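You operate a simulated robot arm through the tools that you are given. There is no shell and no other tool. Be economical: measure what you need, move in short steps, check, and stop when the job is done.

You run a simulated two-armed robot. Do the job below in one go: nothing can be reset, and whatever is moved stays where it is left.

TASK
Screw the lid back on the earplug jar. Put one of the orange stoppers from the speckled worktop on the fourth shelf from the bottom of the bookcase. Put one of the earplug pairs from the grey worktop on top of the pink tissue box. Open the left deep drawer, take the parts carton from the inside of the left deep drawer and leave it on the shelf under the bench top, then shut the drawer. Open the left top drawer, fetch the blue wedge and set it in the inside of the left top drawer and shut the drawer again. The order is free. Set down upright: orange stopper.

Only the result counts: the job must be done as asked and must still hold three seconds after the hand-in. Knocking over, shifting, dropping, spilling or breaking anything else fails it. A push-on lid holds only when it is set on centred and level and pressed home; a screw cap is set on level and turned clockwise until tight.

THE ROBOT
Two 7-joint arms with two-finger parallel grippers on one trunk, on a base that drives. Base frame: it is fixed to the floor where the robot stands at the start and does not move with it; the origin is under the middle of the robot, x ahead of it, y to its left, z up; the surface under the hand at the start is at about z = 90. Readings come in cm, degrees, newtons and seconds.
The left shoulder is at the start at [8.2, 17.4, 115.8], the right one opposite. With the tool pointing down near the work surface each hand reaches from about 30 to 72 cm from the robot's upright axis, wherever it stands, measured 20 degrees to its own side. Places, roughly: blue wedge (15x7x6 cm) [-760, -420, 50]; earplug jar [50, 0, 100]; earplug pair (4x2x5 cm) [-760, -290, 90]; fourth shelf of the bookcase [30, -370, 130]; inside of the left top drawer [-760, -360, 70]; left deep drawer [-750, -360, 30]; left top drawer [-750, -360, 70]; orange stopper (4x4x6 cm) [80, -10, 90]; parts carton [-750, -375, 25]; pink tissue box [-750, -275, 100]; shelf under the bench top [-780, -470, 50]. Payload 3.6 kg a hand.
The tool frame of a hand sits at the grasp point between the pads (the TCP): z along the fingers, y along the line on which they close. The tips reach 3 cm beyond it. The gripper opens to 11 cm. The fingers are 2 cm wide and 1 cm thick; the gripper's body (4.8 by 11.2 cm) begins 5.5 cm behind the TCP.
Orientation is told as [roll, pitch, yaw] about the base's x, y, z axes, in that order, counted from this pose: with the fingers straight down and closing along the base's y, the tool's x points along the base's -x, its y along +y and its z along -z.

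THE INTERFACE
- The arms move only by the tool drive_tool. It takes "left_increments", "right_increments" or both (then of equal length, played together; a hand with none holds still); each is text: rows parted by semicolons, each of 7 numbers parted by spaces: the shift along the tool's x, y, z in cm, then the turn, a rotation vector about the tool's x, y, z in degrees, then the closure, from 0 (fully open) to 1 (shut). In form: x y z ax ay az claw; .... A call has 1 to 8 rows; each row shifts and turns the commanded pose from where the row before left it, along the tool's axes as they then stand. Each row takes 0.2 s and may step no farther than 5 cm and 8.6 degrees from the row before; otherwise, or with a gripper value out of range, the whole call is refused. A pose out of reach is approached as far as the arm can. The call stops where the force on the tool passes 40 N (or 10 N more than at its start, if that is more) or the arm is blocked; 0.2 s more then pass. Each finger travels about 15.3 cm/s and halts on what it meets, pressing with about 20 N; the grip force reading is that of the motor and also rises with nothing between the fingers. The clock runs only during rows and for 0.2 s after the last one: add rows that do not move to give the fingers time. The reply holds the time, the measured pose of the TCP, the force on the tool along the base axes, the opening and the grip force, in the units named above and with some noise, with the torque about the TCP (base axes, N m) and any sound that the robot's microphone picked up, and new pictures: "pictures" is both (left out), scene, wrist or none (wrist: the cameras of the hands that moved).
- Cameras (640 x 400 px; columns grow to the right, rows downward): "scene" is now at [17.88, -1.09, 134.01]; the picture's right is [-0.12, -0.99, 0.00], its down [-0.50, 0.06, -0.86] and it looks along [0.86, -0.11, -0.50] (base axes); focal length 214 px, centre (320, 200). "left" rides on the left gripper at [7.2, -1.7, -10.3] in its tool frame; the picture's right is [0.23, 0.97, 0.00], its down [-0.76, 0.18, -0.62] and it looks along [-0.61, 0.14, 0.78] (tool axes); focal length 222 px, centre (320, 200). "right" rides on the right gripper at [7.2, 1.7, -10.3] in its tool frame; the picture's right is [-0.23, 0.97, 0.00], its down [-0.76, -0.18, -0.62] and it looks along [-0.61, -0.14, 0.78] (tool axes); focal length 222 px, centre (320, 200). There is no depth. A picture from a camera that has moved, and an enlarged one, comes with that camera's place and axes in the base frame and with its lens.
- lift_body(by): slides the trunk up (or, below 0, down) by that many cm; the arms and the scene camera ride with it, the base frame stays. It gives what a move gives, with no picture.
- base_move(legs): drives the robot by 1 to 6 legs, each [ahead, left, turn to the left] in cm, cm and degrees, along the robot's own axes; the way and the turn of a leg run together, so that a leg with both is an arc; at most 150 cm and 180 degrees a leg. The arms and the cameras ride along, it lands a little off, and it stops where it bumps. It gives what a move gives, and a new picture of the scene camera.
- head_to(pan, tilt): turns the head with the scene camera to pan (to the left, within 86 degrees either way) and tilt (down, from -29 to 69), counted from straight ahead of the robot. It gives what a move gives, and a new picture of the scene camera.
- close_up(camera, box): a new picture of the part [left, top, right, bottom] of that camera's present view, enlarged. No time passes.
- job_done(): hands the job in; it is judged then, once.

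Go step by step. Nothing tells you exact positions but the pictures and the camera data: compare them with the known pose of the tool, close in by small moves and look again before you grip or let go. The budget is 196 turns and 260 pictures, counting those below and the enlarged ones. Unless the task says otherwise, let go and move clear before handing in.

The tools are called after ">>>" as name(argument=value, ...) on one line, values as JSON. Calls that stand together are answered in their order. drive_tool: Moves the arms, as the interface text tells. Its arguments: {"type":"object","properties":{"left_increments":{"type":"string"},"right_increments":{"type":"string"},"pictures":{"type":"string","enum":["both","scene","wrist","none"]}},"required":[]} The other tools are called the same way: lift_body (by) slides the trunk up or down; base_move (legs) drives the base; head_to (pan, tilt) turns the head that bears the scene camera; close_up (camera, box) takes an enlarged picture of a part of a camera's view; job_done () hands the job in.

At the start:

```text
clock: 0.0
left_eef_pos: [39.22, 12.59, 129.63]
left_tool_rot: [-0.1, 0.0, 0.1]
left_wrist_force: [-0.3, -0.4, 0.1]
left_wrist_torque: [0.0, 0.0, 0.01]
left_grip_width: 11.01
left_grasp_force: 0.0
right_eef_pos: [35.83, -20.15, 119.96]
right_tool_rot: [0.0, 0.1, 0.0]
right_wrist_force: [-0.3, -1.0, -0.8]
right_wrist_torque: [-0.02, -0.04, -0.02]
right_grip_width: 10.96
right_grasp_force: 0.0
trunk travel left (down, up): [-27.5, 48.8]
robot x, y, heading: [-0.22, -0.51, -0.4]
head pan, tilt: [-7.0, 30.2]
```

scene: 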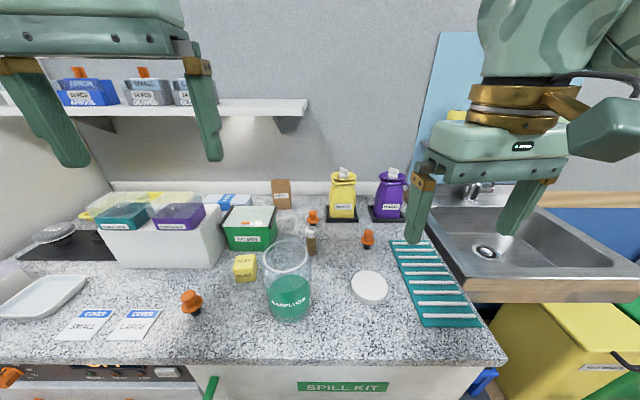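
right: 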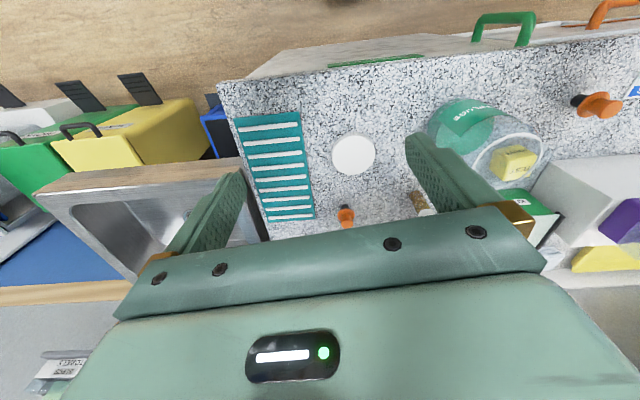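
left: 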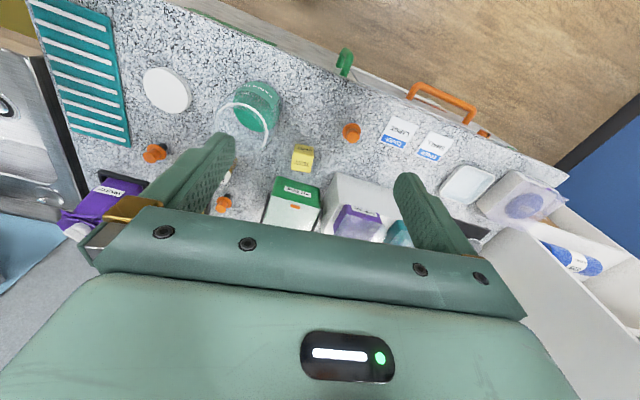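

The jar stands on the speckled worktop with its white lid lying to the right of it, and orange stoppers are scattered around. I'll look closer before moving.

>>> close_up(camera="scene", box=[230, 190, 430, 330])

>>> close_up(camera="right", box=[300, 80, 560, 240])

```text
2.86 times, centred on (330, 260) of scene
camera zoom: at [17.88, -1.09, 134.01], right [-0.12, -0.99, 0.0], down [-0.5, 0.06, -0.86], along [0.86, -0.11, -0.5], focal length 613 px, centre (291, 29)
```

zoom: 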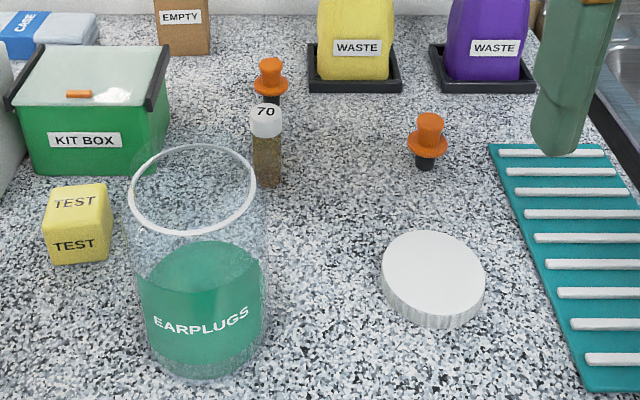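

```text
2.46 times, centred on (430, 160) of right
camera zoom: at [28.63, -18.53, 130.27], right [0.23, 0.97, 0.0], down [0.76, -0.18, 0.62], along [0.61, -0.14, -0.78], focal length 547 px, centre (49, 298)
```

zoom: 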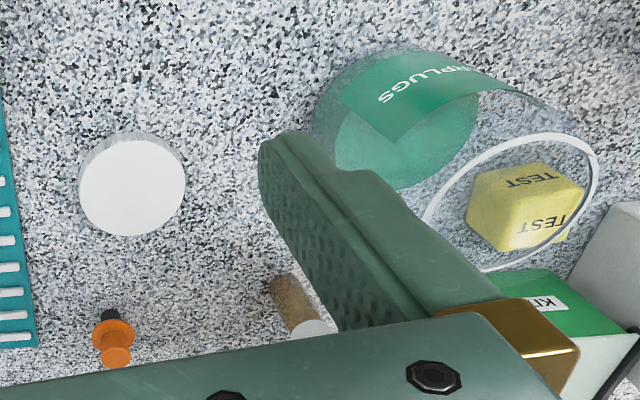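

The lid lies near [49.5, -16.8] and the jar rim near [48.1, 1.7, 104.5]. I move the right hand above the lid.

>>> drive_tool(right_increments="-3.42 0.84 2.5 0 0 0 0;-3.42 0.84 2.5 0 0 0 0;-3.42 0.84 2.5 0 0 0 0;-3.42 0.84 2.5 0 0 0 0;0 0 4 0 0 0 0;0 0 4 0 0 0 0;0 0 0 0 0 0 0")

```text
clock: 1.6
left_eef_pos: [39.11, 12.56, 129.68]
left_tool_rot: [0.0, 0.0, -0.1]
left_wrist_force: [-0.8, 0.5, 0.0]
left_wrist_torque: [0.0, -0.02, 0.0]
left_grip_width: 11.02
left_grasp_force: 0.1
right_eef_pos: [49.57, -16.9, 101.76]
right_tool_rot: [0.0, 0.0, 0.1]
right_wrist_force: [0.3, 0.6, 0.0]
right_wrist_torque: [0.0, -0.03, 0.0]
right_grip_width: 11.01
right_grasp_force: 0.1
trunk travel left (down, up): [-27.5, 48.8]
robot x, y, heading: [-0.08, -0.13, -0.0]
head pan, tilt: [-7.0, 30.2]
camera scene: at [17.84, -1.08, 134.02], right [-0.12, -0.99, 0.0], down [-0.5, 0.06, -0.86], along [0.86, -0.11, -0.5], focal length 214 px, centre (320, 200)
camera right: at [42.31, -15.35, 112.1], right [0.23, 0.97, 0.0], down [0.76, -0.18, 0.62], along [0.61, -0.14, -0.78], focal length 222 px, centre (320, 200)
```

scene: 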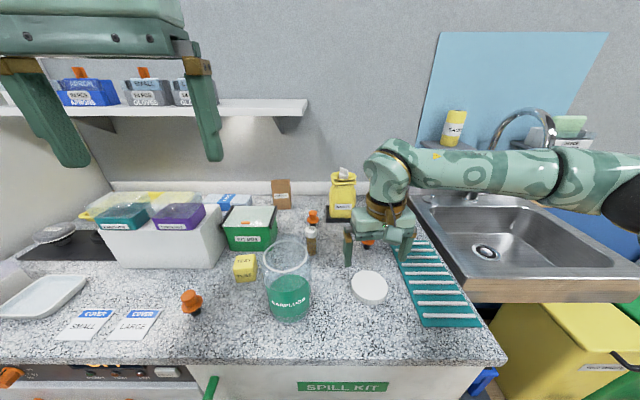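
right: 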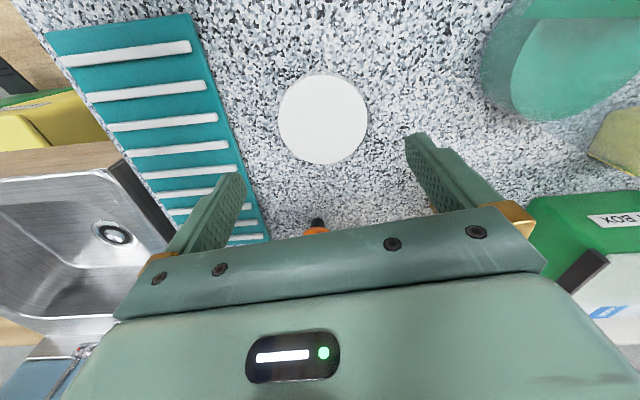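

The lid is centred near [49.1, -16.6]. I descend around it.

>>> drive_tool(right_increments="0.5 0.3 3 0 0 0 0;0 0 3 0 0 0 0;0 0 1.2 0 0 0 0;0 0 0 0 0 0 0", pictures="wrist")

```text
clock: 2.6
left_eef_pos: [39.26, 12.56, 129.57]
left_tool_rot: [0.0, 0.0, 0.0]
left_wrist_force: [-0.3, 0.3, -0.2]
left_wrist_torque: [-0.01, -0.03, 0.02]
left_grip_width: 10.99
left_grasp_force: 0.0
right_eef_pos: [49.17, -16.52, 94.67]
right_tool_rot: [0.0, 0.1, 0.0]
right_wrist_force: [-0.3, -0.1, 0.5]
right_wrist_torque: [-0.01, 0.03, 0.0]
right_grip_width: 11.0
right_grasp_force: 0.1
trunk travel left (down, up): [-27.5, 48.8]
robot x, y, heading: [0.11, 0.21, 0.0]
head pan, tilt: [-7.0, 30.2]
camera right: at [41.83, -14.86, 105.0], right [0.23, 0.97, 0.0], down [0.76, -0.18, 0.62], along [0.61, -0.14, -0.78], focal length 222 px, centre (320, 200)
```

right: 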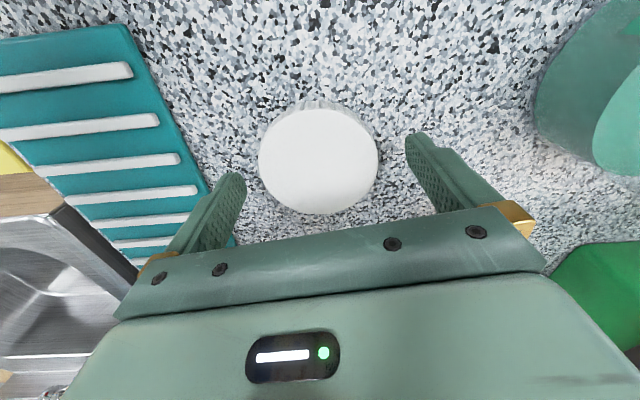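

Well aligned; lower another centimetre and close.

>>> drive_tool(right_increments="0.3 0 0.6 0 0 0 0;0 0 0.5 0 0 0 0;0 0 0 0 0 0 0.4;0 0 0 0 0 0 0.4;0 0 0 0 0 0 0.4", pictures="wrist")

```text
clock: 3.8
left_eef_pos: [39.25, 12.56, 129.74]
left_tool_rot: [0.0, 0.0, 0.0]
left_wrist_force: [0.0, 0.1, 0.3]
left_wrist_torque: [0.01, -0.02, 0.03]
left_grip_width: 11.02
left_grasp_force: 0.1
right_eef_pos: [48.78, -16.48, 93.56]
right_tool_rot: [0.0, 0.1, 0.0]
right_wrist_force: [0.4, -0.2, -0.6]
right_wrist_torque: [-0.03, 0.02, 0.0]
right_grip_width: 7.99
right_grasp_force: 20.1
trunk travel left (down, up): [-27.5, 48.8]
robot x, y, heading: [0.11, 0.24, -0.3]
head pan, tilt: [-7.0, 30.2]
camera right: at [41.48, -14.85, 103.92], right [0.23, 0.97, 0.0], down [0.76, -0.18, 0.62], along [0.61, -0.14, -0.78], focal length 222 px, centre (320, 200)
```

right: 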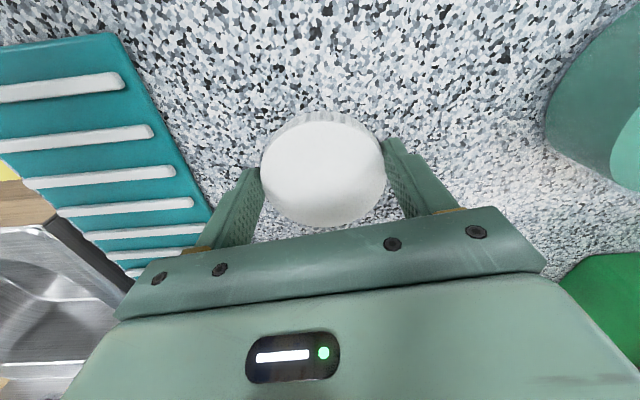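

Lid gripped (8.0 cm). I lift it and at the same time start turning the left hand toward a near-horizontal pose to steady the jar.

>>> drive_tool(right_increments="0 0 -1 0 0 0 0.4;0 0 -4 0 0 0 0.4;0 0 -4 0 0 0 0.4;0 0 -4 0 0 0 0.4;0 0 -4 0 0 0 0.4;0 0 -4 0 0 0 0.4;0 0 0 0 0 0 0.4;0 0 0 0 0 0 0.4", left_increments="0 0 0 0 0 7.5 0;0 0 0 0 0 7.5 0;0 0 0 0 0 7.5 0;0 0 0 0 0 7.5 0;0 0 0 0 -8.4 0 0;0 0 0 0 -8.4 0 0;0 0 0 0 -8.4 0 0;0 0 0 0 -8.4 0 0", pictures="none")

>>> drive_tool(left_increments="0 0 0 0 -8.4 0 0;0 0 0 0 -8.4 0 0;0 0 0 0 -8.4 0 0;0 0 0 0 -8.4 0 0;0 0 0 0 0 0 0")

```text
clock: 5.6
left_eef_pos: [38.24, 13.2, 128.51]
left_tool_rot: [-0.1, -33.9, -11.1]
left_wrist_force: [-1.0, -0.1, -0.3]
left_wrist_torque: [0.02, -0.01, -0.01]
left_grip_width: 10.96
left_grasp_force: 0.0
left hand out of reach, approached as far as the arm can: row 2, 3, 4
right_eef_pos: [48.98, -16.17, 114.86]
right_tool_rot: [0.0, 0.1, 0.0]
right_wrist_force: [0.7, 0.2, -0.4]
right_wrist_torque: [0.0, 0.0, -0.02]
right_grip_width: 8.02
right_grasp_force: 20.1
trunk travel left (down, up): [-27.5, 48.8]
robot x, y, heading: [0.01, -0.05, -0.3]
head pan, tilt: [-7.0, 30.2]
```

```text
clock: 6.8
left_eef_pos: [38.22, 13.19, 128.4]
left_tool_rot: [-0.1, -67.3, -10.9]
left_wrist_force: [0.1, 0.1, -0.1]
left_wrist_torque: [0.04, 0.03, 0.03]
left_grip_width: 11.0
left_grasp_force: 0.1
right_eef_pos: [49.06, -16.33, 114.66]
right_tool_rot: [0.0, 0.1, 0.1]
right_wrist_force: [-0.1, 0.2, -0.4]
right_wrist_torque: [0.0, 0.01, 0.03]
right_grip_width: 8.0
right_grasp_force: 19.8
trunk travel left (down, up): [-27.5, 48.8]
robot x, y, heading: [-0.16, -0.14, -0.0]
head pan, tilt: [-7.0, 30.2]
camera scene: at [17.88, -1.09, 134.01], right [-0.12, -0.99, 0.0], down [-0.5, 0.06, -0.86], along [0.86, -0.11, -0.5], focal length 214 px, centre (320, 200)
camera left: at [25.8, 13.94, 125.83], right [0.1, 0.97, -0.21], down [-0.24, 0.23, 0.94], along [0.97, -0.04, 0.26], focal length 222 px, centre (320, 200)
```

scene: 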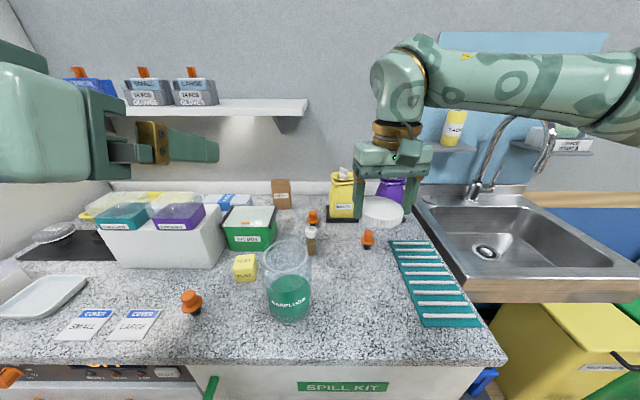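
left: 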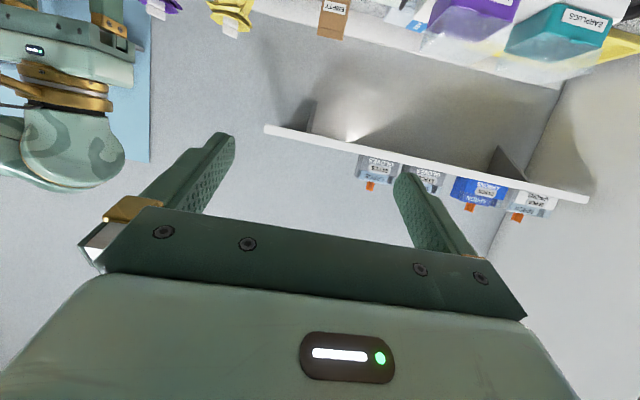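

Left hand is tilted at 67°, pointing forward. I bring it down in front of the jar.

>>> drive_tool(left_increments="3.98 -1.43 1.43 0 0 0 0;3.98 -1.43 1.43 0 0 0 0;3.98 -1.43 1.43 0 0 0 0;3.98 -1.43 1.43 0 0 0 0;3.98 -1.43 1.43 0 0 0 0;3.98 -1.43 1.43 0 0 0 0;0 0 0 0 0 0 0")

```text
clock: 8.4
left_eef_pos: [39.79, 0.81, 107.5]
left_tool_rot: [-0.2, -67.3, -10.9]
left_wrist_force: [-0.2, 0.4, -0.1]
left_wrist_torque: [-0.02, 0.02, 0.0]
left_grip_width: 10.99
left_grasp_force: 0.0
left hand out of reach, approached as far as the arm can: row 1, 2, 3, 4
right_eef_pos: [48.97, -16.2, 114.62]
right_tool_rot: [-0.1, 0.0, 0.0]
right_wrist_force: [0.8, 0.6, -0.3]
right_wrist_torque: [-0.03, -0.01, 0.01]
right_grip_width: 7.98
right_grasp_force: 20.1
trunk travel left (down, up): [-27.5, 48.8]
robot x, y, heading: [0.18, 0.24, 0.1]
head pan, tilt: [-7.0, 30.2]
camera scene: at [17.84, -1.01, 134.02], right [-0.12, -0.99, 0.0], down [-0.5, 0.06, -0.86], along [0.86, -0.11, -0.5], focal length 214 px, centre (320, 200)
camera left: at [27.34, 1.67, 104.93], right [0.1, 0.97, -0.21], down [-0.24, 0.23, 0.94], along [0.97, -0.04, 0.26], focal length 222 px, centre (320, 200)
```

scene: 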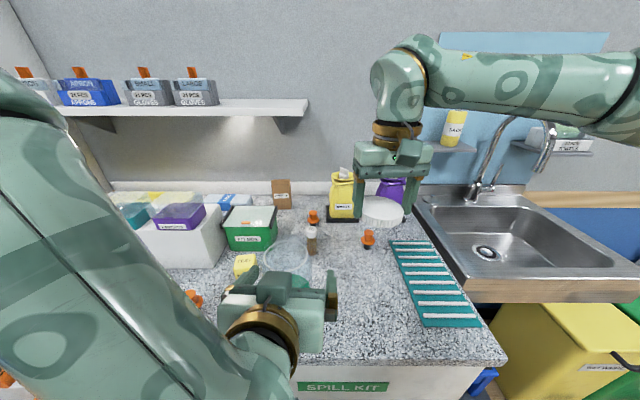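
left: 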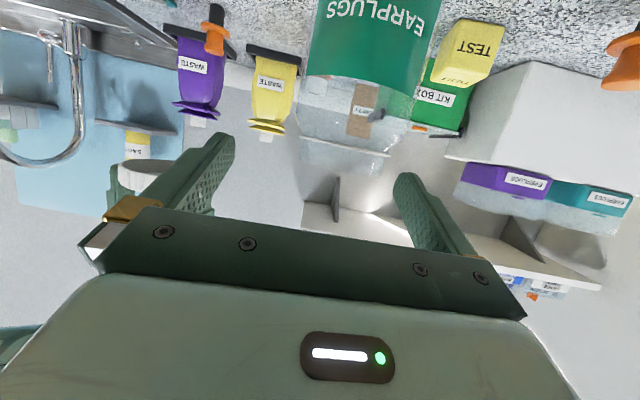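

>>> drive_tool(left_increments="3.17 0.82 0.6 0 0 0 0;3.17 0.82 0.6 0 0 0 0;3.17 0.82 0.6 0 0 0 0;0 0 0 0 0 0 0")

```text
clock: 9.6
left_eef_pos: [41.92, 2.94, 104.81]
left_tool_rot: [-13.6, -70.7, 8.3]
left_wrist_force: [0.7, 0.0, 0.0]
left_wrist_torque: [0.02, -0.01, 0.0]
left_grip_width: 10.99
left_grasp_force: 0.0
left hand out of reach, approached as far as the arm can: row 2, 3
right_eef_pos: [48.94, -16.28, 114.76]
right_tool_rot: [0.0, 0.1, 0.0]
right_wrist_force: [-1.1, -0.2, 0.2]
right_wrist_torque: [0.04, 0.01, 0.01]
right_grip_width: 8.03
right_grasp_force: 20.2
trunk travel left (down, up): [-27.5, 48.8]
robot x, y, heading: [-0.08, -0.09, -0.0]
head pan, tilt: [-7.0, 30.2]
stopped in row 4 (left hand): the arm was blocked; the commanded pose is now the measured one
camera scene: at [17.9, -1.07, 134.01], right [-0.12, -0.99, 0.0], down [-0.5, 0.06, -0.86], along [0.86, -0.11, -0.5], focal length 214 px, centre (320, 200)
camera left: at [29.74, 2.03, 101.48], right [0.0, 0.96, -0.29], down [-0.32, 0.28, 0.91], along [0.95, 0.09, 0.31], focal length 222 px, centre (320, 200)
```

scene: 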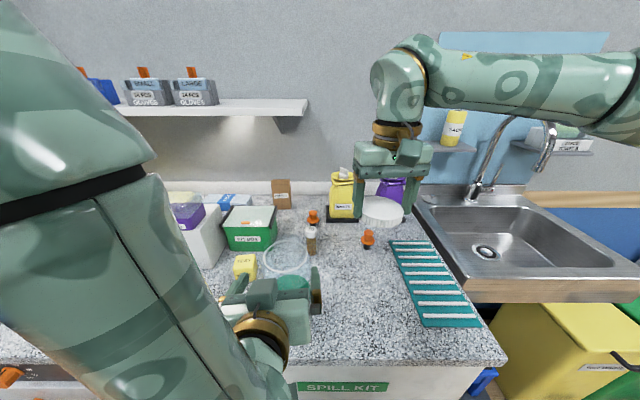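
left: 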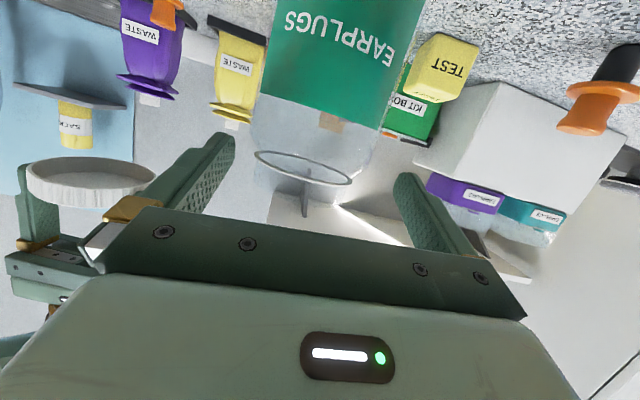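

The left arm is cramped against the body. I back the base off by 14 cm to gain room.

>>> base_move(legs=[[-14, 0, 0]])

```text
clock: 10.9
left_eef_pos: [27.64, 2.87, 104.76]
left_tool_rot: [-13.7, -70.6, 8.5]
left_wrist_force: [-0.1, 0.4, 0.2]
left_wrist_torque: [0.03, -0.02, 0.01]
left_grip_width: 11.02
left_grasp_force: 0.0
right_eef_pos: [34.72, -16.36, 114.89]
right_tool_rot: [0.0, 0.0, 0.1]
right_wrist_force: [-0.6, -0.2, 0.4]
right_wrist_torque: [-0.02, -0.05, 0.03]
right_grip_width: 7.99
right_grasp_force: 19.4
trunk travel left (down, up): [-27.5, 48.8]
robot x, y, heading: [-14.13, -0.02, -0.1]
head pan, tilt: [-7.0, 30.2]
camera scene: at [3.55, -1.09, 134.04], right [-0.12, -0.99, 0.0], down [-0.5, 0.06, -0.86], along [0.86, -0.11, -0.5], focal length 214 px, centre (320, 200)
```

scene: 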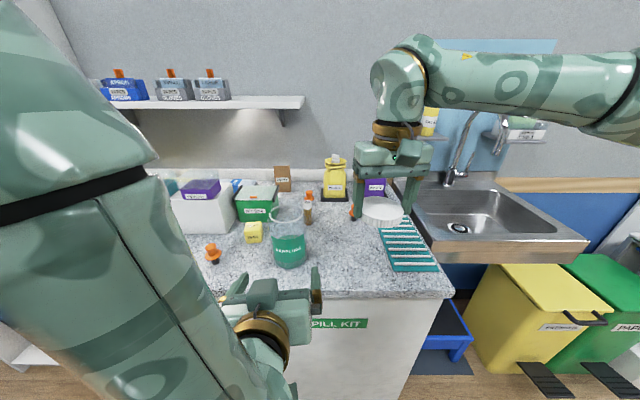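

>>> drive_tool(left_increments="0 0 0 0 0 4.7 0;1.12 0.38 3.69 0 0 0 0;1.12 0.38 3.69 0 0 0 0;1.12 0.38 3.69 0 0 0 0;0 0 0 0 0 0 0")

```text
clock: 12.1
left_eef_pos: [36.51, 0.85, 101.39]
left_tool_rot: [0.5, -70.7, -6.0]
left_wrist_force: [-0.2, 0.1, -0.2]
left_wrist_torque: [0.0, 0.01, 0.0]
left_grip_width: 11.01
left_grasp_force: 0.0
left hand out of reach, approached as far as the arm can: row 2, 3, 4
right_eef_pos: [34.87, -16.24, 114.73]
right_tool_rot: [0.1, 0.0, 0.0]
right_wrist_force: [0.0, 0.1, 0.9]
right_wrist_torque: [0.0, 0.01, -0.01]
right_grip_width: 8.01
right_grasp_force: 20.1
trunk travel left (down, up): [-27.5, 48.8]
robot x, y, heading: [-13.89, -0.08, 0.3]
head pan, tilt: [-7.0, 30.2]
camera scene: at [3.66, -1.08, 134.02], right [-0.12, -0.99, 0.0], down [-0.5, 0.06, -0.86], along [0.86, -0.11, -0.5], focal length 214 px, centre (320, 200)
camera left: at [24.31, 0.4, 98.0], right [0.02, 0.98, -0.21], down [-0.32, 0.21, 0.93], along [0.95, 0.05, 0.32], focal length 222 px, centre (320, 200)
```

scene: 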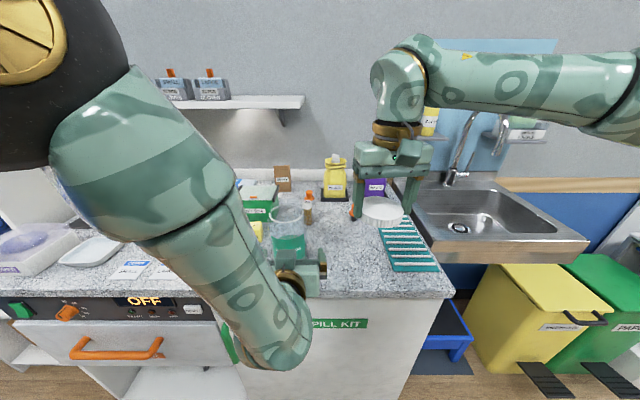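
left: 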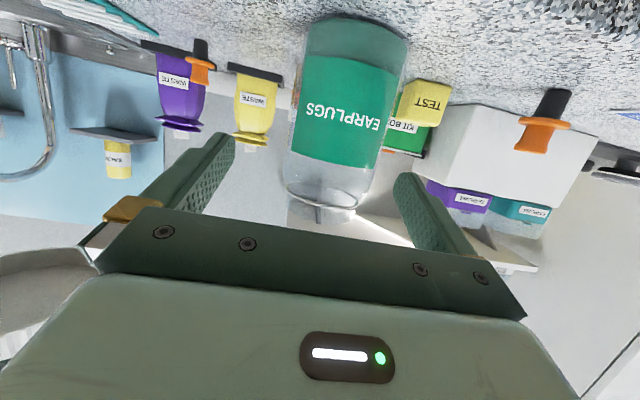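

Lowering the trunk by 4 cm brings the left hand to the right height on the jar.

>>> lift_body(by=-4.2)

>>> drive_tool(left_increments="0 1 0.5 0 0 0 0;0 1 0.5 0 0 0 0;0 0 0 0 0 0 0", pictures="wrist")

```text
clock: 13.0
left_eef_pos: [36.63, 0.5, 97.47]
left_tool_rot: [0.1, -71.0, -6.1]
left_wrist_force: [-0.4, -0.1, -0.4]
left_wrist_torque: [-0.03, 0.01, 0.01]
left_grip_width: 11.01
left_grasp_force: 0.2
right_eef_pos: [34.75, -16.29, 110.59]
right_tool_rot: [0.0, 0.0, 0.0]
right_wrist_force: [0.1, -1.2, -0.4]
right_wrist_torque: [0.01, 0.01, -0.01]
right_grip_width: 8.01
right_grasp_force: 19.8
trunk travel left (down, up): [-23.3, 53.0]
robot x, y, heading: [-13.8, 0.1, -0.0]
head pan, tilt: [-7.0, 30.2]
```

```text
clock: 13.8
left_eef_pos: [37.78, 1.39, 97.94]
left_tool_rot: [0.4, -70.9, -6.0]
left_wrist_force: [-0.9, 0.2, 0.2]
left_wrist_torque: [-0.01, 0.0, -0.01]
left_grip_width: 11.0
left_grasp_force: 0.0
left hand out of reach, approached as far as the arm can: row 1, 2
right_eef_pos: [34.81, -16.36, 110.42]
right_tool_rot: [0.0, 0.0, 0.0]
right_wrist_force: [0.7, 0.4, -0.8]
right_wrist_torque: [0.02, 0.01, 0.01]
right_grip_width: 8.04
right_grasp_force: 19.7
trunk travel left (down, up): [-23.3, 53.0]
robot x, y, heading: [-14.0, 0.55, 0.2]
head pan, tilt: [-7.0, 30.2]
camera left: at [25.51, 1.07, 94.64], right [0.02, 0.98, -0.21], down [-0.32, 0.21, 0.92], along [0.95, 0.05, 0.32], focal length 222 px, centre (320, 200)
```

left: 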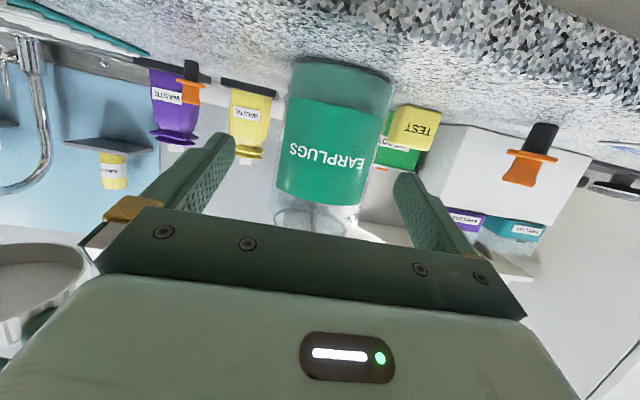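

>>> drive_tool(left_increments="0 1 2 0 0 0 0;0 0.5 2 0 0 0 0;0 0 0 0 0 0 0", pictures="wrist")

```text
clock: 14.6
left_eef_pos: [40.81, 0.44, 98.2]
left_tool_rot: [0.4, -70.9, -5.9]
left_wrist_force: [-0.5, -0.7, 0.0]
left_wrist_torque: [0.0, 0.01, 0.01]
left_grip_width: 10.98
left_grasp_force: 0.0
left hand out of reach, approached as far as the arm can: row 1, 2
right_eef_pos: [34.88, -16.26, 110.41]
right_tool_rot: [0.1, 0.1, 0.0]
right_wrist_force: [0.5, -0.4, 0.4]
right_wrist_torque: [-0.02, -0.03, -0.01]
right_grip_width: 8.02
right_grasp_force: 20.0
trunk travel left (down, up): [-23.3, 53.0]
robot x, y, heading: [-14.45, 0.35, -0.2]
head pan, tilt: [-7.0, 30.2]
camera left: at [28.6, 0.03, 94.87], right [0.02, 0.98, -0.21], down [-0.32, 0.21, 0.92], along [0.95, 0.05, 0.32], focal length 222 px, centre (320, 200)
```

left: 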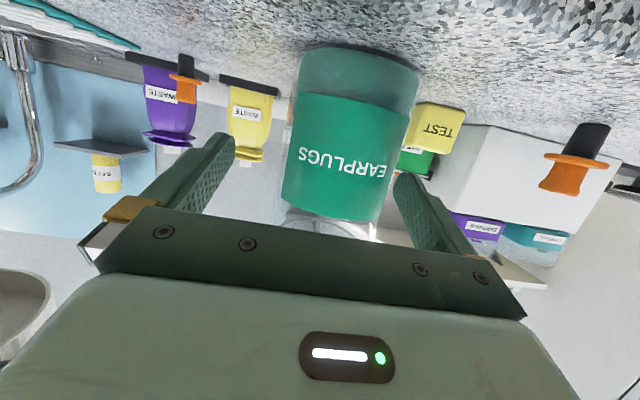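

The wrist prefers to point slightly left. I turn the hand's heading about +19° toward the jar's centre.

>>> drive_tool(left_increments="0 0 0 -5.9 0 -2.03 0;0 0 0 -5.9 0 -2.03 0;0 0 0 -5.9 0 -2.03 0;0 0 0 0 0 0 0", pictures="wrist")

```text
clock: 15.6
left_eef_pos: [40.96, 0.58, 98.23]
left_tool_rot: [0.1, -70.9, 12.9]
left_wrist_force: [0.0, -1.0, -0.9]
left_wrist_torque: [0.0, 0.03, -0.01]
left_grip_width: 10.97
left_grasp_force: 0.2
right_eef_pos: [34.91, -16.24, 110.41]
right_tool_rot: [0.0, 0.1, 0.0]
right_wrist_force: [0.2, 0.4, -0.1]
right_wrist_torque: [0.0, 0.01, 0.02]
right_grip_width: 7.99
right_grasp_force: 19.7
trunk travel left (down, up): [-23.3, 53.0]
robot x, y, heading: [-14.21, 0.11, 0.1]
head pan, tilt: [-7.0, 30.2]
camera left: at [29.46, -3.82, 94.84], right [-0.29, 0.93, -0.21], down [-0.37, 0.1, 0.92], along [0.88, 0.35, 0.32], focal length 222 px, centre (320, 200)
```

left: 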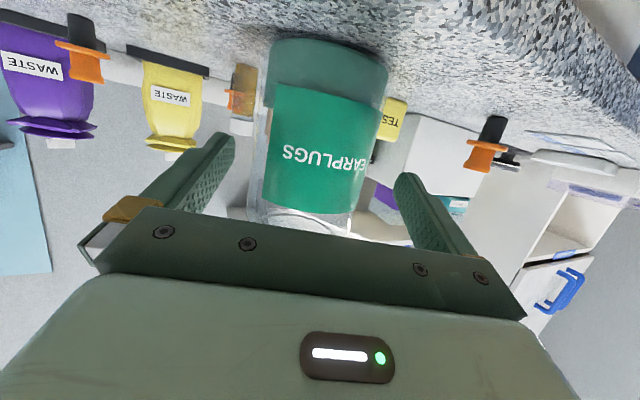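

Jar is centred between the fingers. I slide forward around it.

>>> drive_tool(left_increments="-0.76 0 2.2 0 0 0 0;-0.76 0 2.2 0 0 0 0;-0.76 0 2.2 0 0 0 0;0 0 0 0 0 0 0")

```text
clock: 16.6
left_eef_pos: [47.93, 2.0, 98.27]
left_tool_rot: [0.2, -71.1, 12.8]
left_wrist_force: [-0.2, -0.2, 0.7]
left_wrist_torque: [0.01, 0.02, 0.02]
left_grip_width: 11.0
left_grasp_force: 0.0
right_eef_pos: [34.76, -16.37, 110.42]
right_tool_rot: [0.0, 0.0, 0.0]
right_wrist_force: [-0.2, 0.4, 0.0]
right_wrist_torque: [0.0, 0.03, 0.0]
right_grip_width: 7.99
right_grasp_force: 19.6
trunk travel left (down, up): [-23.3, 53.0]
robot x, y, heading: [-14.36, 0.09, 0.1]
head pan, tilt: [-7.0, 30.2]
camera scene: at [5.69, -1.13, 129.69], right [-0.12, -0.99, 0.0], down [-0.5, 0.06, -0.86], along [0.86, -0.11, -0.5], focal length 214 px, centre (320, 200)
camera left: at [36.42, -2.2, 94.82], right [-0.29, 0.93, -0.21], down [-0.37, 0.1, 0.92], along [0.88, 0.35, 0.32], focal length 222 px, centre (320, 200)
```

scene: 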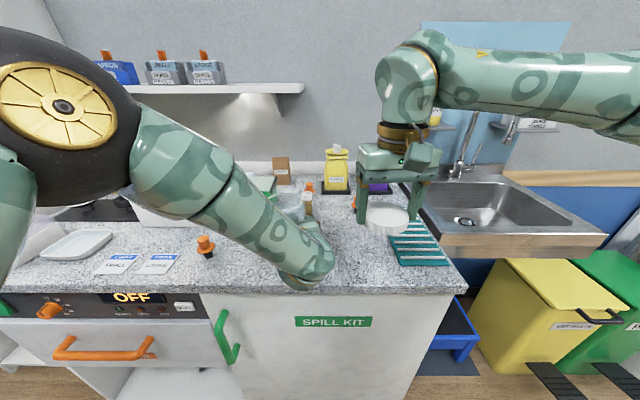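
left: 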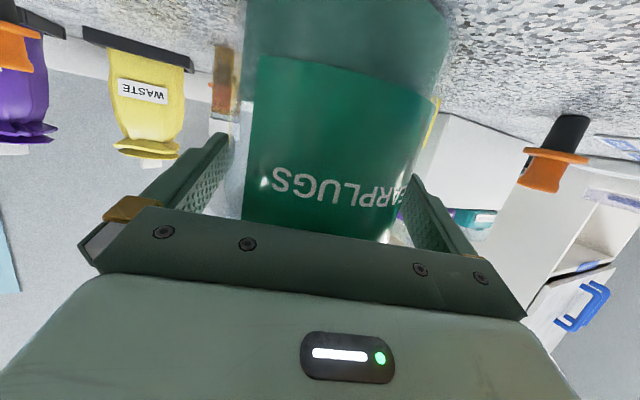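

Left fingers straddle the jar; I close them.

>>> drive_tool(left_increments="0 0 0 0 0 0 0.1;0 0 0 0 0 0 0.4;0 0 0 0 0 0 0.4", pictures="wrist")

```text
clock: 17.4
left_eef_pos: [47.81, 2.07, 98.06]
left_tool_rot: [0.1, -71.0, 12.8]
left_wrist_force: [1.1, -0.2, 0.3]
left_wrist_torque: [0.08, -0.02, -0.01]
left_grip_width: 9.18
left_grasp_force: 19.6
right_eef_pos: [34.92, -16.21, 110.44]
right_tool_rot: [0.0, 0.0, 0.1]
right_wrist_force: [0.7, 0.4, -0.4]
right_wrist_torque: [0.03, -0.03, 0.0]
right_grip_width: 8.0
right_grasp_force: 20.1
trunk travel left (down, up): [-23.3, 53.0]
robot x, y, heading: [-14.16, 0.01, -0.3]
head pan, tilt: [-7.0, 30.2]
camera left: at [36.43, -2.19, 94.8], right [-0.29, 0.93, -0.21], down [-0.37, 0.1, 0.92], along [0.88, 0.35, 0.32], focal length 222 px, centre (320, 200)
```

left: 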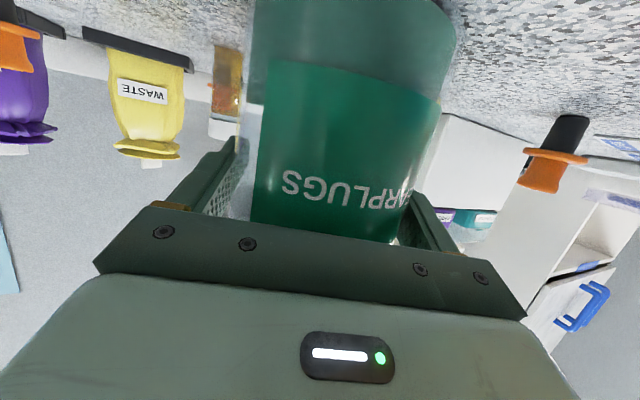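

Jar is held (9.2 cm). Now I look for the rim from the scene camera to position the lid precisely.

>>> close_up(camera="scene", box=[250, 170, 350, 250])

>>> close_up(camera="right", box=[0, 0, 640, 400])

```text
5.00 times, centred on (300, 210) of scene
camera zoom: at [5.73, -1.1, 129.68], right [-0.12, -0.99, 0.0], down [-0.5, 0.06, -0.86], along [0.86, -0.11, -0.5], focal length 1072 px, centre (420, 150)
```

zoom: 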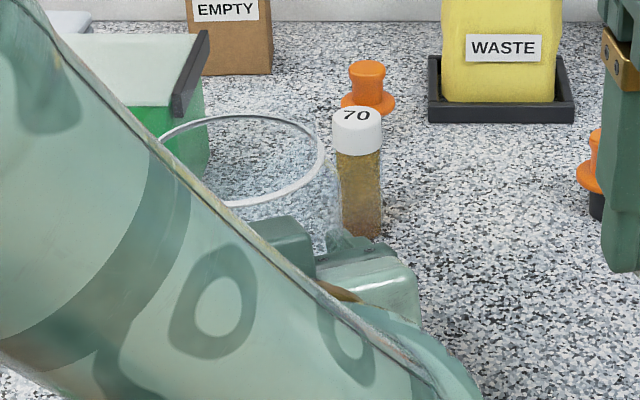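

```text
1.00 times, centred on (320, 200) of right (not enlarged: the box is as wide or as high as the picture)
camera zoom: at [27.57, -14.7, 120.76], right [0.23, 0.97, 0.0], down [0.76, -0.18, 0.62], along [0.61, -0.14, -0.78], focal length 222 px, centre (320, 200)
```

zoom: 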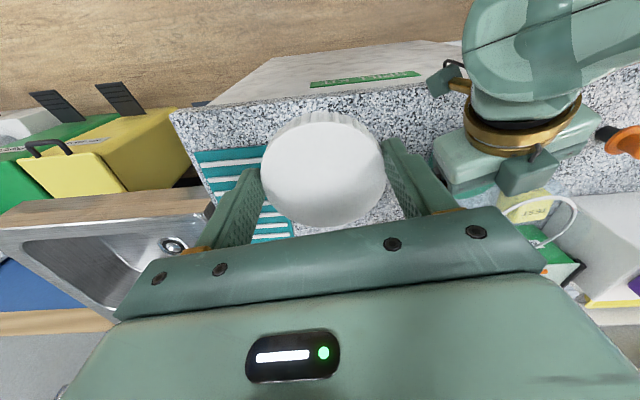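

>>> drive_tool(right_increments="-2.03 1.77 -2.53 0 0 0 0.4;-2.03 1.77 -2.53 0 0 0 0.4;-2.03 1.77 -2.53 0 0 0 0.4;0 0 0 0 0 0 0.4", pictures="wrist")

>>> close_up(camera="right", box=[380, 80, 540, 230])

```text
clock: 18.4
left_eef_pos: [47.84, 2.06, 98.15]
left_tool_rot: [0.2, -70.9, 12.7]
left_wrist_force: [-1.1, 0.7, 0.7]
left_wrist_torque: [0.15, 0.1, 0.05]
left_grip_width: 9.19
left_grasp_force: 20.0
right_eef_pos: [39.87, -11.63, 117.16]
right_tool_rot: [0.2, -0.1, 0.0]
right_wrist_force: [-0.6, 0.6, -0.3]
right_wrist_torque: [-0.01, -0.01, 0.0]
right_grip_width: 8.0
right_grasp_force: 20.2
right hand out of reach, approached as far as the arm can: row 3
trunk travel left (down, up): [-23.3, 53.0]
robot x, y, heading: [-13.34, 0.25, -0.1]
head pan, tilt: [-7.0, 30.2]
camera right: at [32.55, -10.09, 127.45], right [0.23, 0.97, 0.0], down [0.76, -0.18, 0.62], along [0.61, -0.14, -0.78], focal length 222 px, centre (320, 200)
```

right: 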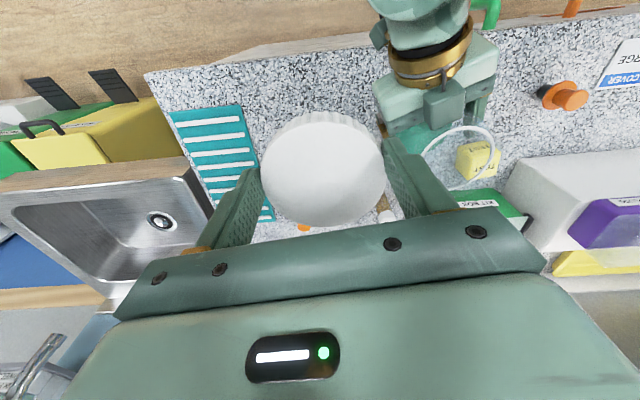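

```text
2.67 times, centred on (460, 155) of right
camera zoom: at [32.55, -10.09, 127.45], right [0.23, 0.97, 0.0], down [0.76, -0.18, 0.62], along [0.61, -0.14, -0.78], focal length 592 px, centre (-53, 320)
```

zoom: 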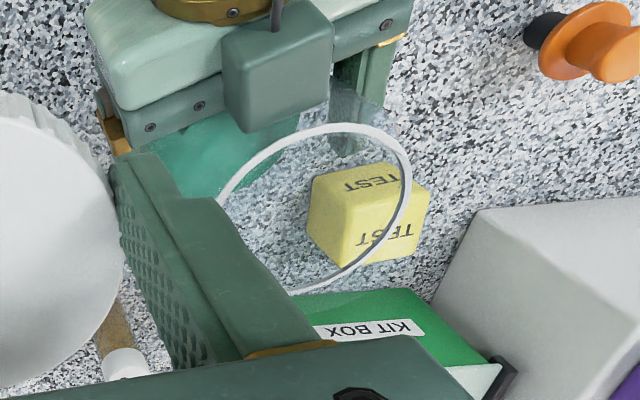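

Jar axis ≈ [47.8, 2.1], rim ≈ 105. I carry the lid above it.

>>> drive_tool(right_increments="-3.95 0 0 0 0 0 0.4;-3.95 0 0 0 0 0 0.4;0 4.56 0 0 0 0 0.4;0 4.56 0 0 0 0 0.4;0 4.56 0 0 0 0 0.4;0 0 0 0 0 0 0.4")

```text
clock: 19.8
left_eef_pos: [47.94, 2.05, 98.19]
left_tool_rot: [0.1, -70.9, 12.6]
left_wrist_force: [0.0, -0.1, 2.1]
left_wrist_torque: [0.08, -0.01, 0.07]
left_grip_width: 9.19
left_grasp_force: 20.4
right_eef_pos: [40.5, 2.2, 115.59]
right_tool_rot: [0.0, 0.1, -0.1]
right_wrist_force: [-0.1, -0.6, 0.1]
right_wrist_torque: [0.01, 0.01, 0.03]
right_grip_width: 7.98
right_grasp_force: 19.9
right hand out of reach, approached as far as the arm can: row 1, 2
trunk travel left (down, up): [-23.3, 53.0]
robot x, y, heading: [-13.94, -0.3, -0.0]
head pan, tilt: [-7.0, 30.2]
camera scene: at [5.73, -1.15, 129.68], right [-0.12, -0.99, 0.0], down [-0.5, 0.06, -0.86], along [0.86, -0.11, -0.5], focal length 214 px, centre (320, 200)
camera right: at [33.2, 3.76, 125.84], right [0.23, 0.97, 0.0], down [0.76, -0.18, 0.62], along [0.61, -0.14, -0.78], focal length 222 px, centre (320, 200)
```

scene: 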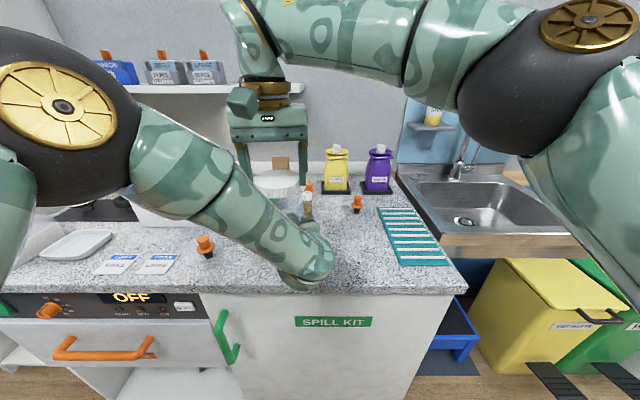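
right: 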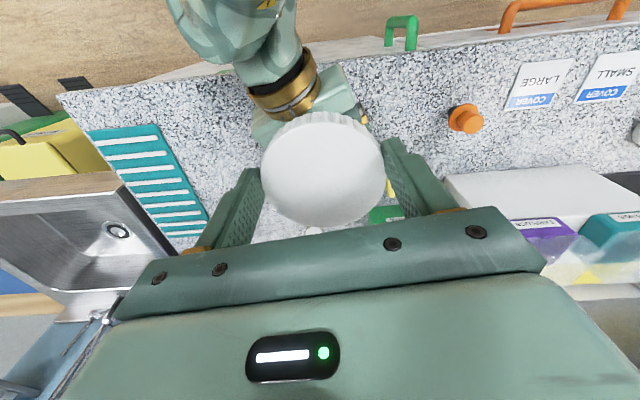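

The right hand is at the edge of its reach here. I release the jar, pull the left hand straight back 7 cm, then drive the base forward 7 cm so both hands end at the jar.

>>> drive_tool(left_increments="0 0 0 0 0 0 0;0 0 0 0 0 0 0;0.76 0 -2.2 0 0 0 0;0.76 0 -2.2 0 0 0 0;0.76 0 -2.2 0 0 0 0;0 0 0 0 0 0 0", pictures="none")

>>> base_move(legs=[[7, 0, 0]])

```text
clock: 21.2
left_eef_pos: [41.11, 0.45, 98.02]
left_tool_rot: [0.0, -70.9, 12.9]
left_wrist_force: [0.0, -0.5, -0.2]
left_wrist_torque: [-0.01, -0.01, -0.02]
left_grip_width: 11.0
left_grasp_force: 0.2
right_eef_pos: [40.53, 2.18, 115.51]
right_tool_rot: [-0.1, 0.1, 0.1]
right_wrist_force: [-0.3, -0.8, -1.1]
right_wrist_torque: [0.02, 0.0, 0.01]
right_grip_width: 7.98
right_grasp_force: 20.5
trunk travel left (down, up): [-23.3, 53.0]
robot x, y, heading: [-14.45, 0.21, 0.0]
head pan, tilt: [-7.0, 30.2]
```

```text
clock: 22.2
left_eef_pos: [48.05, 0.5, 98.1]
left_tool_rot: [0.2, -70.9, 12.7]
left_wrist_force: [-0.5, -0.4, -0.4]
left_wrist_torque: [0.0, 0.02, 0.03]
left_grip_width: 10.99
left_grasp_force: 0.0
right_eef_pos: [47.52, 2.23, 115.51]
right_tool_rot: [0.0, 0.3, 0.0]
right_wrist_force: [-0.2, -0.6, -0.9]
right_wrist_torque: [0.01, 0.03, 0.04]
right_grip_width: 8.01
right_grasp_force: 20.5
trunk travel left (down, up): [-23.3, 53.0]
robot x, y, heading: [-7.27, 0.06, 0.1]
head pan, tilt: [-7.0, 30.2]
camera scene: at [12.83, -1.08, 129.65], right [-0.12, -0.99, 0.0], down [-0.5, 0.06, -0.86], along [0.86, -0.11, -0.51], focal length 214 px, centre (320, 200)
```

scene: 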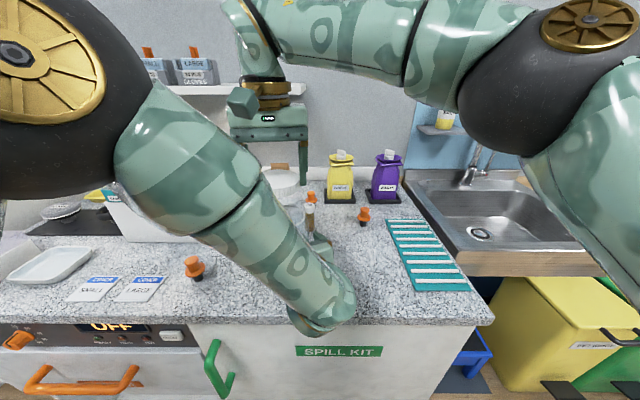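

I overlooked the sideways offset of the oblique retreat; check the left wrist view.

>>> close_up(camera="left", box=[0, 0, 640, 400])

>>> close_up(camera="right", box=[0, 0, 640, 400])

```text
1.00 times, centred on (320, 200) of left (not enlarged: the box is as wide or as high as the picture)
camera zoom: at [36.64, -3.71, 94.66], right [-0.29, 0.93, -0.21], down [-0.37, 0.1, 0.92], along [0.88, 0.35, 0.32], focal length 222 px, centre (320, 200)
```

zoom: 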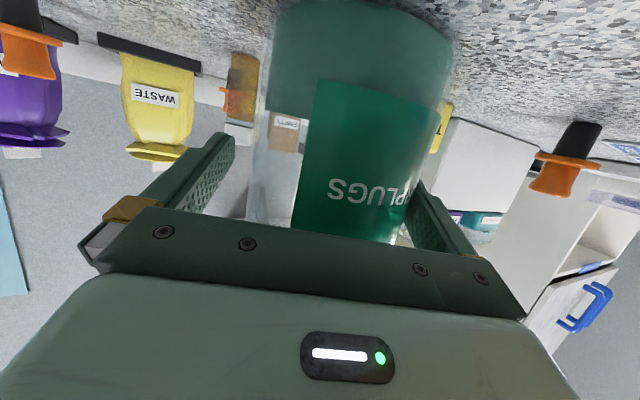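

```text
1.00 times, centred on (320, 200) of right (not enlarged: the box is as wide or as high as the picture)
camera zoom: at [40.29, 3.81, 125.76], right [0.23, 0.97, 0.0], down [0.76, -0.18, 0.62], along [0.6, -0.14, -0.78], focal length 222 px, centre (320, 200)
```

zoom: 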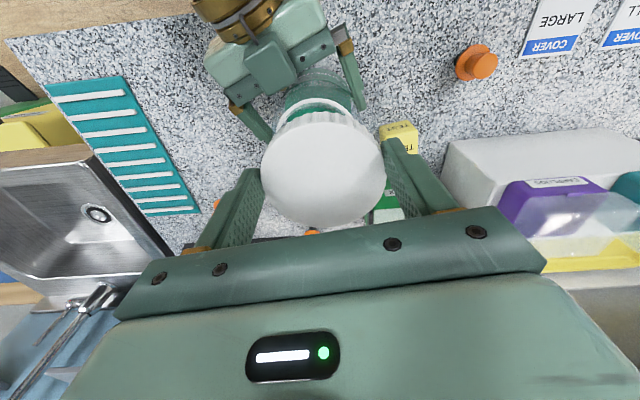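

The jar is upright, touching the left finger. I shift the left hand sideways to centre it and close.

>>> drive_tool(left_increments="0 0.9 0 0 0 0 0;0 0 0 0 0 0 0;0 0 0 0 0 0 0.4;0 0 0 0 0 0 0.4", pictures="wrist")

```text
clock: 23.2
left_eef_pos: [47.78, 1.49, 98.16]
left_tool_rot: [0.1, -71.0, 12.8]
left_wrist_force: [0.0, -0.6, 0.4]
left_wrist_torque: [0.09, 0.06, 0.01]
left_grip_width: 9.46
left_grasp_force: 19.9
right_eef_pos: [47.44, 2.2, 115.54]
right_tool_rot: [0.0, 0.2, 0.0]
right_wrist_force: [0.0, -0.2, 0.3]
right_wrist_torque: [0.02, -0.02, 0.02]
right_grip_width: 8.01
right_grasp_force: 20.2
trunk travel left (down, up): [-23.3, 53.0]
robot x, y, heading: [-7.07, -0.16, 0.0]
head pan, tilt: [-7.0, 30.2]
camera left: at [36.34, -2.83, 94.77], right [-0.29, 0.93, -0.21], down [-0.37, 0.1, 0.92], along [0.88, 0.35, 0.32], focal length 222 px, centre (320, 200)
```

left: 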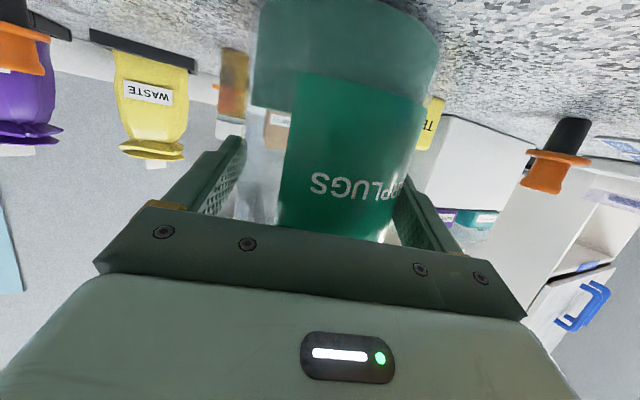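

>>> drive_tool(right_increments="0 -4.5 0 0 0 0 0.4;0 -4.5 0 0 0 0 0.4;0 -4 0 0 0 0 0.4;0 0 0 0 0 0 0.4", pictures="wrist")

>>> close_up(camera="right", box=[340, 60, 540, 220])

>>> close_up(camera="scene", box=[240, 160, 340, 250])

```text
clock: 24.2
left_eef_pos: [47.77, 1.42, 98.11]
left_tool_rot: [0.1, -71.0, 12.9]
left_wrist_force: [0.6, 1.3, 0.0]
left_wrist_torque: [0.11, 0.05, 0.0]
left_grip_width: 9.48
left_grasp_force: 19.7
right_eef_pos: [47.44, -10.56, 115.59]
right_tool_rot: [0.0, 0.0, 0.1]
right_wrist_force: [-0.4, 0.6, 0.1]
right_wrist_torque: [0.01, 0.0, -0.01]
right_grip_width: 8.0
right_grasp_force: 20.1
trunk travel left (down, up): [-23.3, 53.0]
robot x, y, heading: [-7.26, 0.13, -0.2]
head pan, tilt: [-7.0, 30.2]
camera right: at [40.16, -9.05, 125.85], right [0.23, 0.97, 0.0], down [0.76, -0.18, 0.62], along [0.61, -0.14, -0.78], focal length 222 px, centre (320, 200)
```

right: 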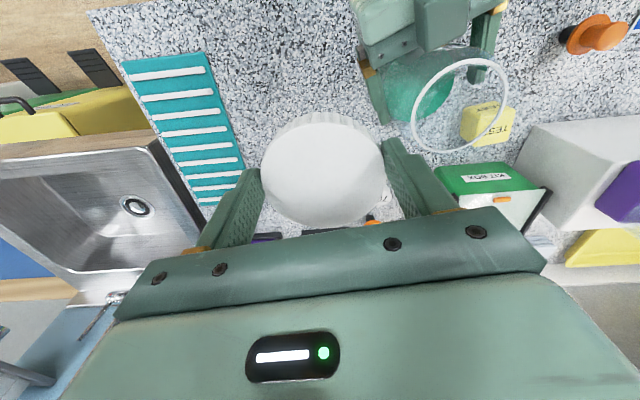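

```text
2.50 times, centred on (440, 140) of right
camera zoom: at [40.16, -9.05, 125.85], right [0.23, 0.97, 0.0], down [0.76, -0.18, 0.62], along [0.61, -0.14, -0.78], focal length 555 px, centre (20, 350)
```

zoom: 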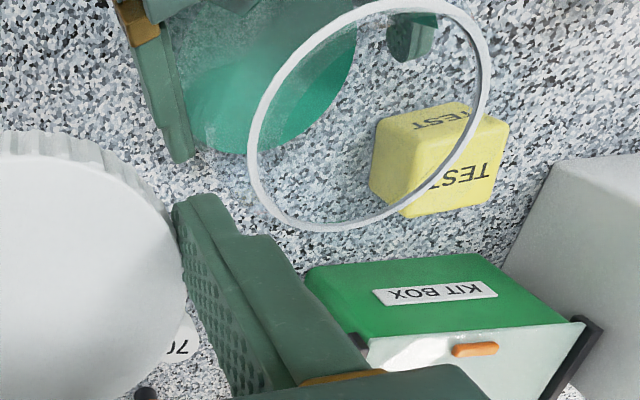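

```text
4.44 times, centred on (290, 205) of scene
camera zoom: at [12.66, -1.02, 129.68], right [-0.12, -0.99, 0.0], down [-0.5, 0.06, -0.86], along [0.86, -0.11, -0.5], focal length 953 px, centre (453, 178)
```

zoom: 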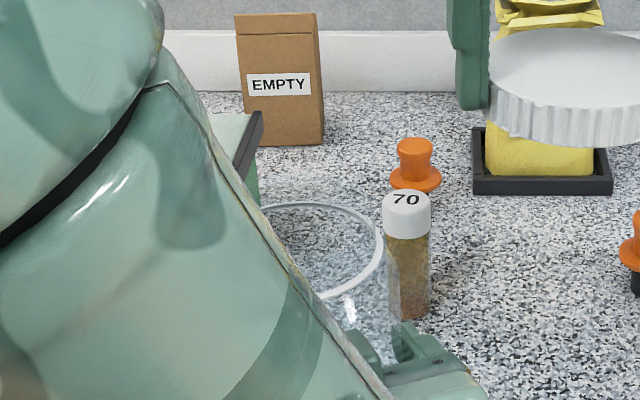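

Jar centre is now ≈ [48.9, 1.75], rim ≈ 105.3. I bring the lid over it, lower, and pre-turn the hand counter-clockwise.

>>> drive_tool(right_increments="-0.5 4.1 0.8 0 0 0 0.4;-0.5 4.1 0.8 0 0 0 0.4;-0.45 4.1 0.8 0 0 0 0.4;0 0 0 0 0 -8.5 0.4;0 0 0 0 0 -8.5 0.4;0 0 0 0 0 -8.5 0.4;0 0 0 0 0 -8.5 0.4;0 0 0 0 0 -8.5 0.4")

```text
clock: 26.0
left_eef_pos: [47.87, 1.4, 98.19]
left_tool_rot: [0.2, -71.0, 12.8]
left_wrist_force: [0.5, 1.3, -0.7]
left_wrist_torque: [0.01, 0.06, -0.02]
left_grip_width: 9.47
left_grasp_force: 20.0
right_eef_pos: [47.11, 0.24, 110.75]
right_tool_rot: [-2.1, -2.1, 15.0]
right_wrist_force: [-0.2, -0.2, -0.5]
right_wrist_torque: [0.0, 0.01, -0.04]
right_grip_width: 7.97
right_grasp_force: 19.8
right hand out of reach, approached as far as the arm can: row 4, 5, 6, 7, 8
trunk travel left (down, up): [-23.3, 53.0]
robot x, y, heading: [-7.13, 0.12, -0.2]
head pan, tilt: [-7.0, 30.2]
camera scene: at [12.67, -1.1, 129.67], right [-0.12, -0.99, 0.0], down [-0.5, 0.06, -0.86], along [0.86, -0.11, -0.5], focal length 214 px, centre (320, 200)
camera right: at [39.2, 0.21, 120.71], right [-0.03, 1.0, -0.03], down [0.75, 0.04, 0.66], along [0.66, 0.0, -0.75], focal length 222 px, centre (320, 200)
```

scene: 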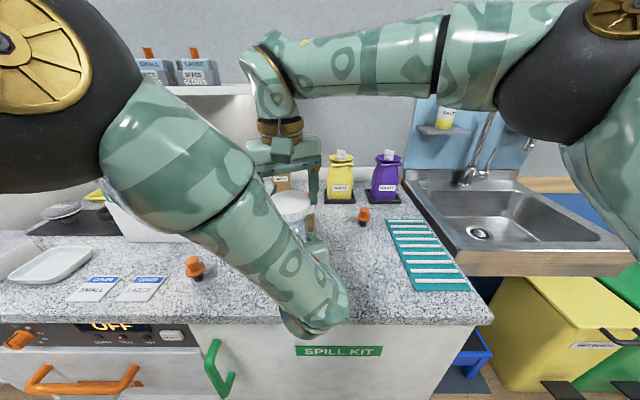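
right: 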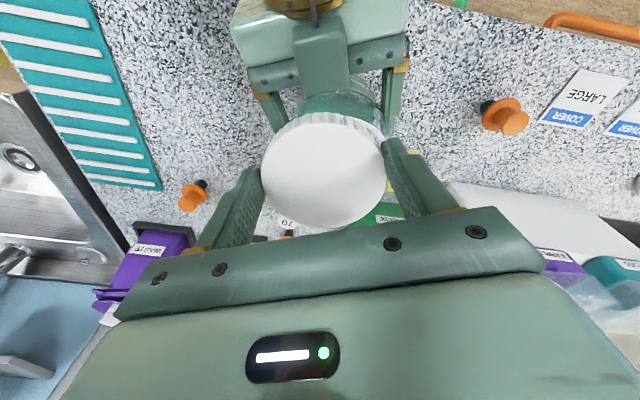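

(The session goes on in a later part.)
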